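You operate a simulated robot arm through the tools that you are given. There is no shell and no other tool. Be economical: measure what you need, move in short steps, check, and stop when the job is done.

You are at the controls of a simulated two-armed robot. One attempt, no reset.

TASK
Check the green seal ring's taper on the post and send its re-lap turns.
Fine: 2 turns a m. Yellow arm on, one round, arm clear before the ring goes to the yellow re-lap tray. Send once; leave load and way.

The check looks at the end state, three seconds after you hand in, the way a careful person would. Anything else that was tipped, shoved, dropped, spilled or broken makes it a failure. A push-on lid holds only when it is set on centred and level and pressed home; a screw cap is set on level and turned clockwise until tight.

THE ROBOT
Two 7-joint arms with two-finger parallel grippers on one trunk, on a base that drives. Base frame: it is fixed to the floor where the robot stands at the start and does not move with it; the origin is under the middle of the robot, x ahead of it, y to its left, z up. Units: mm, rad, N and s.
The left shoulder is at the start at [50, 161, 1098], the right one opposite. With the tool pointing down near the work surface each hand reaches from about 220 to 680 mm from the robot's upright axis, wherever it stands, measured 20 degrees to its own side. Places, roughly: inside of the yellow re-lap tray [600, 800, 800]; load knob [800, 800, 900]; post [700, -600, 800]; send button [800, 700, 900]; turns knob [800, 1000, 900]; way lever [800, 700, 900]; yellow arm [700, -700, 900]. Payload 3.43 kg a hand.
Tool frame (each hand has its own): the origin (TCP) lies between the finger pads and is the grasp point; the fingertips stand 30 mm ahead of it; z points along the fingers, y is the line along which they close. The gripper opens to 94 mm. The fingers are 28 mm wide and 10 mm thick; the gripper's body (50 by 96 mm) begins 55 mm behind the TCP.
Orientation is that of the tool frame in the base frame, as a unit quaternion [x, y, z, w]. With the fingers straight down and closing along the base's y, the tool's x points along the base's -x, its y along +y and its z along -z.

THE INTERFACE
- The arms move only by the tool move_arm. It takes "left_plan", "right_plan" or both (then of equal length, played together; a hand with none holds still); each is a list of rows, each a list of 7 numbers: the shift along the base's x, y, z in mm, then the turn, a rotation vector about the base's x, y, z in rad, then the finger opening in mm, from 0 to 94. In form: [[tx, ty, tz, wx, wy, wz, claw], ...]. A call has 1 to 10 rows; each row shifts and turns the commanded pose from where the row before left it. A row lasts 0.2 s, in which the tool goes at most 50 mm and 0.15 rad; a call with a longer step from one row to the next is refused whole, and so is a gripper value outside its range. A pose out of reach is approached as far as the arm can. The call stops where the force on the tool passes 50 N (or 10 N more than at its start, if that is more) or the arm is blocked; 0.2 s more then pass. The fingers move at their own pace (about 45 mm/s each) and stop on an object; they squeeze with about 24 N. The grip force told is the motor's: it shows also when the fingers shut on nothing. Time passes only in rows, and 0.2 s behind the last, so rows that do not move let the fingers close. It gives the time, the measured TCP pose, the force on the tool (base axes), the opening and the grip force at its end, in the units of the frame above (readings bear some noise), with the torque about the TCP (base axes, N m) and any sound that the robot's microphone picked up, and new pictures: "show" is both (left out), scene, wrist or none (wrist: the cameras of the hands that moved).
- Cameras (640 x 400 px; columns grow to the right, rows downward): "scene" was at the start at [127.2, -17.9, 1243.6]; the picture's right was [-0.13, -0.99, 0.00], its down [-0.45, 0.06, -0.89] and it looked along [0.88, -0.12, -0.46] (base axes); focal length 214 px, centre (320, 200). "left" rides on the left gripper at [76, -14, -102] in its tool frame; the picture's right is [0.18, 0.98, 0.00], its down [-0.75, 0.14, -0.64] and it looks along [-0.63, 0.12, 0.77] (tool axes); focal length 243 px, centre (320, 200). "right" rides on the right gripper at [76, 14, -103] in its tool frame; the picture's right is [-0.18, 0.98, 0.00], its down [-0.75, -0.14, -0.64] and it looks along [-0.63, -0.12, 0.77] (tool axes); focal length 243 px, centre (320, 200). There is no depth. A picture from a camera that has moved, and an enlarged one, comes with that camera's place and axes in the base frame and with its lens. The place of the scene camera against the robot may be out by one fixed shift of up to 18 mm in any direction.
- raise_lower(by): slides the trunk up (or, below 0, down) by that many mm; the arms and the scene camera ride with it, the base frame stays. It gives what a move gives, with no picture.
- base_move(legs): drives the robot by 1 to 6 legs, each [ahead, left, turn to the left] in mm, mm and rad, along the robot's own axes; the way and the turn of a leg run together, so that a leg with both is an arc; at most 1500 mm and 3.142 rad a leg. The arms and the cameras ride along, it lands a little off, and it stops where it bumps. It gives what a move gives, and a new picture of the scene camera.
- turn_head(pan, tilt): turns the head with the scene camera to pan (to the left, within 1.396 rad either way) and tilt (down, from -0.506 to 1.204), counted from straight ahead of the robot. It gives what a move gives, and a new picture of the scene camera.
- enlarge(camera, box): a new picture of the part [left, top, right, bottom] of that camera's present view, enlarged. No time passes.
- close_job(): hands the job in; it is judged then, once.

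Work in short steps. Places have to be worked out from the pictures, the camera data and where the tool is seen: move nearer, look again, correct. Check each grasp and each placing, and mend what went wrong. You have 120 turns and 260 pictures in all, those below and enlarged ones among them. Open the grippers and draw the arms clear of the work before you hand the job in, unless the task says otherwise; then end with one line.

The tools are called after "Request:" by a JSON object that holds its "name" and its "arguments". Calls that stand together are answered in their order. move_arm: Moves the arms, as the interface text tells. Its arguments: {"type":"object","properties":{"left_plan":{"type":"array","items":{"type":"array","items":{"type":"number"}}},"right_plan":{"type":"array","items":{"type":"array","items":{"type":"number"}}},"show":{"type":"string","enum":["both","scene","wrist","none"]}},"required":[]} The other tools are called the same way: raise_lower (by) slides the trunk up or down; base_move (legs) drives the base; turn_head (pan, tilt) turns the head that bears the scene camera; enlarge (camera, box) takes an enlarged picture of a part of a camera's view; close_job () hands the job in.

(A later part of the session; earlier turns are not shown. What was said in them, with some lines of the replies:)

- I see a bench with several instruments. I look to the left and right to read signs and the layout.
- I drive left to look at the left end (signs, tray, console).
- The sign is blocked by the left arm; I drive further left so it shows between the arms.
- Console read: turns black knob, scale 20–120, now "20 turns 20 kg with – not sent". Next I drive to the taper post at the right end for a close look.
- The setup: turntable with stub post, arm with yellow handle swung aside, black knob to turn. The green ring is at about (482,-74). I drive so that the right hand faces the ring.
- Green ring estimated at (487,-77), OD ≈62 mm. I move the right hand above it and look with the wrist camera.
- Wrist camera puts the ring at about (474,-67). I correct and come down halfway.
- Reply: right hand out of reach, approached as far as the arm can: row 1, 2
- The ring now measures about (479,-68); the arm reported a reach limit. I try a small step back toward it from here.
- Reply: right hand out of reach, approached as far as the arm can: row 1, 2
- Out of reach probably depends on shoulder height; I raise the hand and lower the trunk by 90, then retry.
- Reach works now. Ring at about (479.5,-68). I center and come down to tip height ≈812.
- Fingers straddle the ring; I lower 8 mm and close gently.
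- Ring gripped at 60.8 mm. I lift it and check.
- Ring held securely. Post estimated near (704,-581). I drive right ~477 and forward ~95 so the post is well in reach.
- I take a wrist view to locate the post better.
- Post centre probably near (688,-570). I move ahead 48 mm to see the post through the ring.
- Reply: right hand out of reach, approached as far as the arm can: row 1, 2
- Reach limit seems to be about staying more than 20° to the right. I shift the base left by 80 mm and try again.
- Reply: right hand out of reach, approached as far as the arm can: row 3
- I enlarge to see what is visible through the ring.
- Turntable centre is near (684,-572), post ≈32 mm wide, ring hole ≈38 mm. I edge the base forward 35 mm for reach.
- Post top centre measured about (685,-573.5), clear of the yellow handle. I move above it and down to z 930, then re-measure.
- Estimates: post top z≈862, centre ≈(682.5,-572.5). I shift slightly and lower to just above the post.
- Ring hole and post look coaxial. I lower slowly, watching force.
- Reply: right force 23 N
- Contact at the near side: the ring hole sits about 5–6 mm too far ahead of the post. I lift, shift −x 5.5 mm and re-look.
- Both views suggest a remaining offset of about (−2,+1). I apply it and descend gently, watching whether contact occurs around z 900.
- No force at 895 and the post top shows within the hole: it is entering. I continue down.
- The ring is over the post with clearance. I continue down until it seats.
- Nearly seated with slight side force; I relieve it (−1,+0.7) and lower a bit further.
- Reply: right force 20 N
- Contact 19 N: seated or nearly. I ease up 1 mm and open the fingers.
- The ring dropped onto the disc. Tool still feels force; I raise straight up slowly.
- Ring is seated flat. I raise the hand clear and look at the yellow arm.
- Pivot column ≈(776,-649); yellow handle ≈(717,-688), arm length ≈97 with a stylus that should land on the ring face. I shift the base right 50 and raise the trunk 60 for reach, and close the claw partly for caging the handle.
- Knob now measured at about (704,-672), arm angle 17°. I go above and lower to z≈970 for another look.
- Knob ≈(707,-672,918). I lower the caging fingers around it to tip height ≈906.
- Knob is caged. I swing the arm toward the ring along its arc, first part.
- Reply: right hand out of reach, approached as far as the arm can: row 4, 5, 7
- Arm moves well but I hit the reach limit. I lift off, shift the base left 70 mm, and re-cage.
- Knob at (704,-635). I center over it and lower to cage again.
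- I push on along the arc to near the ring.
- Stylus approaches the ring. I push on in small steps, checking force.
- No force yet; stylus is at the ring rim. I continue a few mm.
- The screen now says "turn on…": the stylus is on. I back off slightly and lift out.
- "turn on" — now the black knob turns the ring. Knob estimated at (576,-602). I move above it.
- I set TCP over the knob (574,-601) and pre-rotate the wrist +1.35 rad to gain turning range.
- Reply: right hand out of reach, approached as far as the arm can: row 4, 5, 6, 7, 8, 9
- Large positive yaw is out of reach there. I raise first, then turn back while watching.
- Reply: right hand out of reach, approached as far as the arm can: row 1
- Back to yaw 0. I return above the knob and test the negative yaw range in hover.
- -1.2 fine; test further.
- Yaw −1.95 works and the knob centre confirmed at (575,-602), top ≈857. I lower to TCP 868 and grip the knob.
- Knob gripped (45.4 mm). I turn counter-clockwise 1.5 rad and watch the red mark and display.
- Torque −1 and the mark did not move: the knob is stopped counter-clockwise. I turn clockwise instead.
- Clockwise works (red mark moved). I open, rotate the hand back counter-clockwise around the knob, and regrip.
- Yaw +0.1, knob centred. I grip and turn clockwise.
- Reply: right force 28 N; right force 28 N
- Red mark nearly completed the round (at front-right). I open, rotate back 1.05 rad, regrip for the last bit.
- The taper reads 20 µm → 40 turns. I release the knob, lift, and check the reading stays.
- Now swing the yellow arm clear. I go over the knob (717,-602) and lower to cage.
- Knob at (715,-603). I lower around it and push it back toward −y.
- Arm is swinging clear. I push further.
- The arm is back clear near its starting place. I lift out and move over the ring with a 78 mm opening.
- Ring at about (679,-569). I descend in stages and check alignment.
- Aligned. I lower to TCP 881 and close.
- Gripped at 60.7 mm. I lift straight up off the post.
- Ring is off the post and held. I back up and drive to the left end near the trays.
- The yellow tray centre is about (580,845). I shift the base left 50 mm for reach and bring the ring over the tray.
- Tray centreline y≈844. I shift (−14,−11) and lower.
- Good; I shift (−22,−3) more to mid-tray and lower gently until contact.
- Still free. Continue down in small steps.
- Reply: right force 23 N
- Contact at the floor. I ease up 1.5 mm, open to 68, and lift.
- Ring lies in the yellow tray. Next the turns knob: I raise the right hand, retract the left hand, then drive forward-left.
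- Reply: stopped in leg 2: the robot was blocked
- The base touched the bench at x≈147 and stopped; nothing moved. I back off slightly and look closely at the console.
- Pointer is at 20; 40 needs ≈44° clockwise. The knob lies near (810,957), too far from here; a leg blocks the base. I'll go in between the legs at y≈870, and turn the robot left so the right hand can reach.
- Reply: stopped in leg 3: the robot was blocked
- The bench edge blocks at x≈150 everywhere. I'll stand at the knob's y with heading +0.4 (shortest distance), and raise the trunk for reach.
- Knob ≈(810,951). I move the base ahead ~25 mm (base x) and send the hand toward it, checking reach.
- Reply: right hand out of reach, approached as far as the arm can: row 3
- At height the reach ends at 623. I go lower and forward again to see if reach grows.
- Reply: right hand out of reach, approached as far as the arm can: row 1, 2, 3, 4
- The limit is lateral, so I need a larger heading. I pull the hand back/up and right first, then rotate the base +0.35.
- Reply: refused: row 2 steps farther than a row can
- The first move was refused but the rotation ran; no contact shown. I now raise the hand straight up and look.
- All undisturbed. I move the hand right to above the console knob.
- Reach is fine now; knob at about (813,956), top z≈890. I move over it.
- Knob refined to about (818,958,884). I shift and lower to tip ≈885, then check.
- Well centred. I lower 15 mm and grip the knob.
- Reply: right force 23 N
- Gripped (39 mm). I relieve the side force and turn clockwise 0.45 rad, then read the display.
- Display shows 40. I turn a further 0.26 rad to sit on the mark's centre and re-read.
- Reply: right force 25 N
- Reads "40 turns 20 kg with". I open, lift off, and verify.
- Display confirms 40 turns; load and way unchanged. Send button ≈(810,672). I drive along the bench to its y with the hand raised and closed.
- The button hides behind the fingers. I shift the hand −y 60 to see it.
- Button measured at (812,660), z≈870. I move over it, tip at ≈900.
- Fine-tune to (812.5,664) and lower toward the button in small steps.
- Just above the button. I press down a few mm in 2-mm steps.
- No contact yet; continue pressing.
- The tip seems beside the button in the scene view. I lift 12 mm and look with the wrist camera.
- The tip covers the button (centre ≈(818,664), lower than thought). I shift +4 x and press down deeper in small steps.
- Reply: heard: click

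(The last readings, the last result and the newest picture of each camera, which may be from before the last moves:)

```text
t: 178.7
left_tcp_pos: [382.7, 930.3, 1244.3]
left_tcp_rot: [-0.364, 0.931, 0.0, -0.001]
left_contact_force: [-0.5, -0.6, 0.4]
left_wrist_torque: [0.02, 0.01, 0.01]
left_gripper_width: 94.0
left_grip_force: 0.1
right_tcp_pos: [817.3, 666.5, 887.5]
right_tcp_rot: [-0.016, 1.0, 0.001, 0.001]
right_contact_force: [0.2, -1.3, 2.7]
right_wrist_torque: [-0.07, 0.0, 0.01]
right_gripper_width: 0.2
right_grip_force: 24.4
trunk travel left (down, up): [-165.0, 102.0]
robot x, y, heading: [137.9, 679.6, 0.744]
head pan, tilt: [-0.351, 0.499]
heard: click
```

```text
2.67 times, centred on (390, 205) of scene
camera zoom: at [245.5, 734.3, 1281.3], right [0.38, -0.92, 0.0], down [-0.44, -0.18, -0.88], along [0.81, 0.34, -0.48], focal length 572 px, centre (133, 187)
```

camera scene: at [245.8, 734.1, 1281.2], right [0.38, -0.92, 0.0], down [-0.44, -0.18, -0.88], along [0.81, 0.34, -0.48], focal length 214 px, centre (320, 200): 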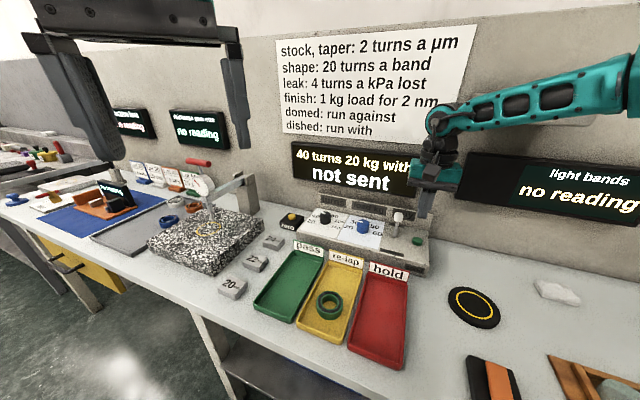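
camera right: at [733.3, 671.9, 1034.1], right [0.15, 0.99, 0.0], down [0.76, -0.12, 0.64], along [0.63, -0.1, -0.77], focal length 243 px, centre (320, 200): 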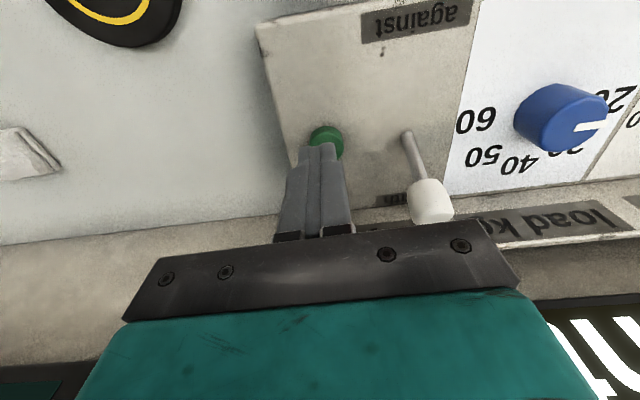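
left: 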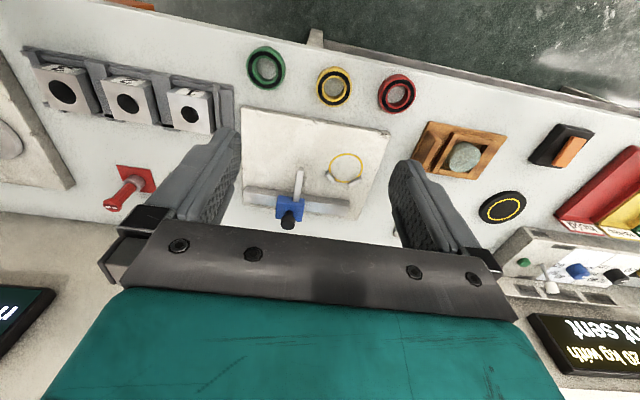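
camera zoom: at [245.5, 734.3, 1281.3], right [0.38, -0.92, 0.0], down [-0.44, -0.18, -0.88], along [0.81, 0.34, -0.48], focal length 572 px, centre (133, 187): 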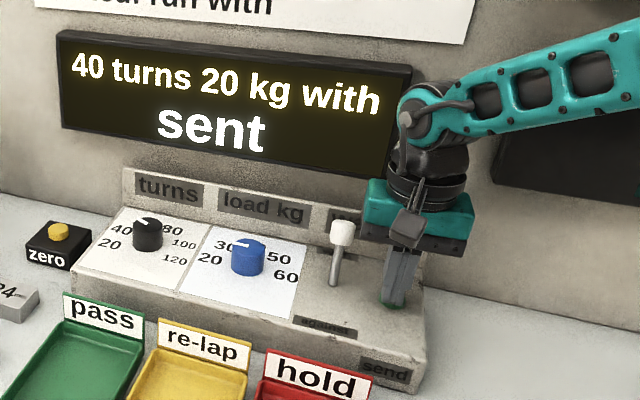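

Click heard, display says "sent". I lift straight up, away from the lever, open the gripper and back off.

Request:
{"name": "move_arm", "arguments": {"right_plan": [[0, 0, 20, 0, 0, 0, 0], [0, 0, 40, 0, 0, 0, 0], [0, 0, 45, 0, 0, 0, 0], [-40, 0, 25, 0, 0, 0, 0], [-45, 0, 0, 0, 0, 0, 40], [-45, 0, 0, 0, 0, 0, 80], [-45, 0, 0, 0, 0, 0, 90], [0, 0, 0, 0, 0, 0, 90]], "show": "none"}}

Request:
{"name": "base_move", "arguments": {"legs": [[-130, 0, 0]]}}

Request:
{"name": "turn_head", "arguments": {"pan": -0.6, "tilt": 0.5}}

```text
t: 180.5
left_tcp_pos: [383.2, 931.4, 1243.7]
left_tcp_rot: [-0.364, 0.932, 0.0, 0.0]
left_contact_force: [0.4, -0.3, -0.3]
left_wrist_torque: [0.0, -0.02, -0.02]
left_gripper_width: 93.8
left_grip_force: 0.1
right_tcp_pos: [642.7, 664.4, 1016.7]
right_tcp_rot: [-0.015, 1.0, 0.0, 0.0]
right_contact_force: [-0.4, 0.3, 0.9]
right_wrist_torque: [0.02, 0.0, 0.0]
right_gripper_width: 83.8
right_grip_force: 0.1
trunk travel left (down, up): [-165.0, 102.0]
robot x, y, heading: [141.7, 674.8, 0.747]
head pan, tilt: [-0.351, 0.499]
```

```text
t: 181.8
left_tcp_pos: [285.5, 842.4, 1244.4]
left_tcp_rot: [-0.364, 0.931, 0.0, 0.0]
left_contact_force: [0.2, 0.5, 0.7]
left_wrist_torque: [-0.01, -0.01, -0.04]
left_gripper_width: 94.2
left_grip_force: 0.1
right_tcp_pos: [546.8, 575.1, 1015.7]
right_tcp_rot: [-0.016, 1.0, -0.001, 0.001]
right_contact_force: [-0.7, -1.1, 0.3]
right_wrist_torque: [0.03, 0.02, 0.0]
right_gripper_width: 90.0
right_grip_force: 0.0
trunk travel left (down, up): [-165.0, 102.0]
robot x, y, heading: [38.4, 590.4, 0.747]
head pan, tilt: [-0.351, 0.499]
camera scene: at [149.3, 645.7, 1281.3], right [0.38, -0.92, 0.0], down [-0.44, -0.18, -0.88], along [0.81, 0.34, -0.48], focal length 214 px, centre (320, 200)
```

scene: 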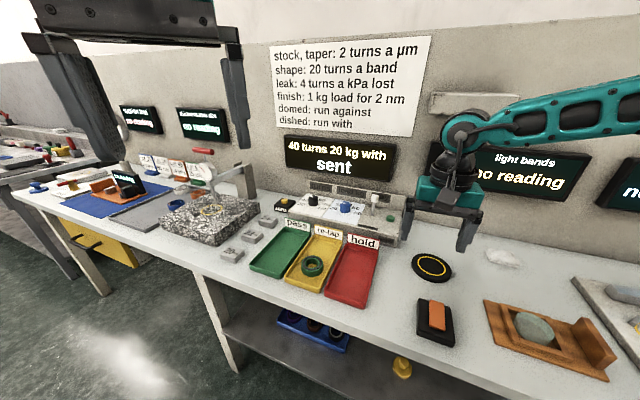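

```text
t: 182.6
left_tcp_pos: [285.6, 841.6, 1243.1]
left_tcp_rot: [-0.365, 0.931, -0.001, -0.001]
left_contact_force: [-0.7, 0.8, 0.4]
left_wrist_torque: [-0.01, 0.01, 0.0]
left_gripper_width: 94.2
left_grip_force: 0.1
right_tcp_pos: [547.8, 575.4, 1015.4]
right_tcp_rot: [-0.016, 1.0, 0.001, 0.0]
right_contact_force: [-0.2, -0.5, 0.6]
right_wrist_torque: [0.0, -0.01, 0.03]
right_gripper_width: 90.2
right_grip_force: 0.1
trunk travel left (down, up): [-165.0, 102.0]
robot x, y, heading: [40.3, 590.6, 0.748]
head pan, tilt: [-0.6, 0.499]
camera scene: at [155.8, 624.5, 1281.2], right [0.14, -0.99, 0.0], down [-0.47, -0.07, -0.88], along [0.87, 0.13, -0.48], focal length 214 px, centre (320, 200)
```

scene: 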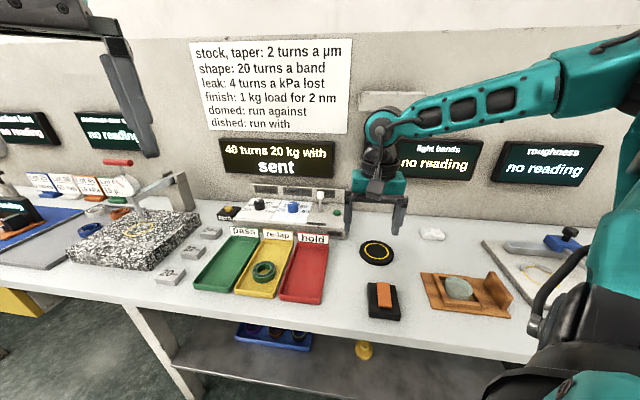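

Display reads "40 turns 20 kg with – sent", the ring is in the re-lap tray, and nothing else is disturbed. I back the robot off a little more and hand in.

Request:
{"name": "base_move", "arguments": {"legs": [[-150, 0, 0]]}}

Request:
{"name": "close_job", "arguments": {}}

```text
t: 184.0
left_tcp_pos: [173.0, 739.8, 1244.4]
left_tcp_rot: [-0.365, 0.931, 0.0, -0.001]
left_contact_force: [-0.5, -0.2, -0.7]
left_wrist_torque: [0.0, 0.02, -0.01]
left_gripper_width: 93.9
left_grip_force: 0.1
right_tcp_pos: [436.1, 475.7, 1016.4]
right_tcp_rot: [-0.017, 1.0, 0.0, 0.002]
right_contact_force: [-0.3, 1.3, -0.3]
right_wrist_torque: [0.03, -0.01, -0.01]
right_gripper_width: 90.1
right_grip_force: 0.1
trunk travel left (down, up): [-165.0, 102.0]
robot x, y, heading: [-74.7, 488.0, 0.745]
head pan, tilt: [-0.6, 0.499]
camera scene: at [43.7, 521.6, 1281.3], right [0.15, -0.99, 0.0], down [-0.47, -0.07, -0.88], along [0.87, 0.13, -0.48], focal length 214 px, centre (320, 200)
```

scene: 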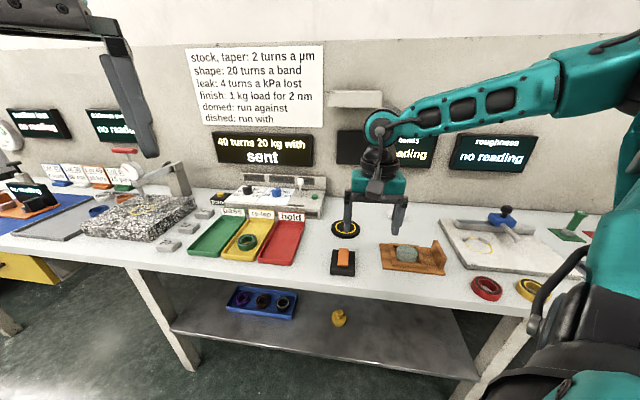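

```text
The job is handed in.
```

The green ring's taper read 20 µm, so I set 40 turns and sent it once with load and way unchanged; the yellow arm was clear before the ring went into the yellow re-lap tray.
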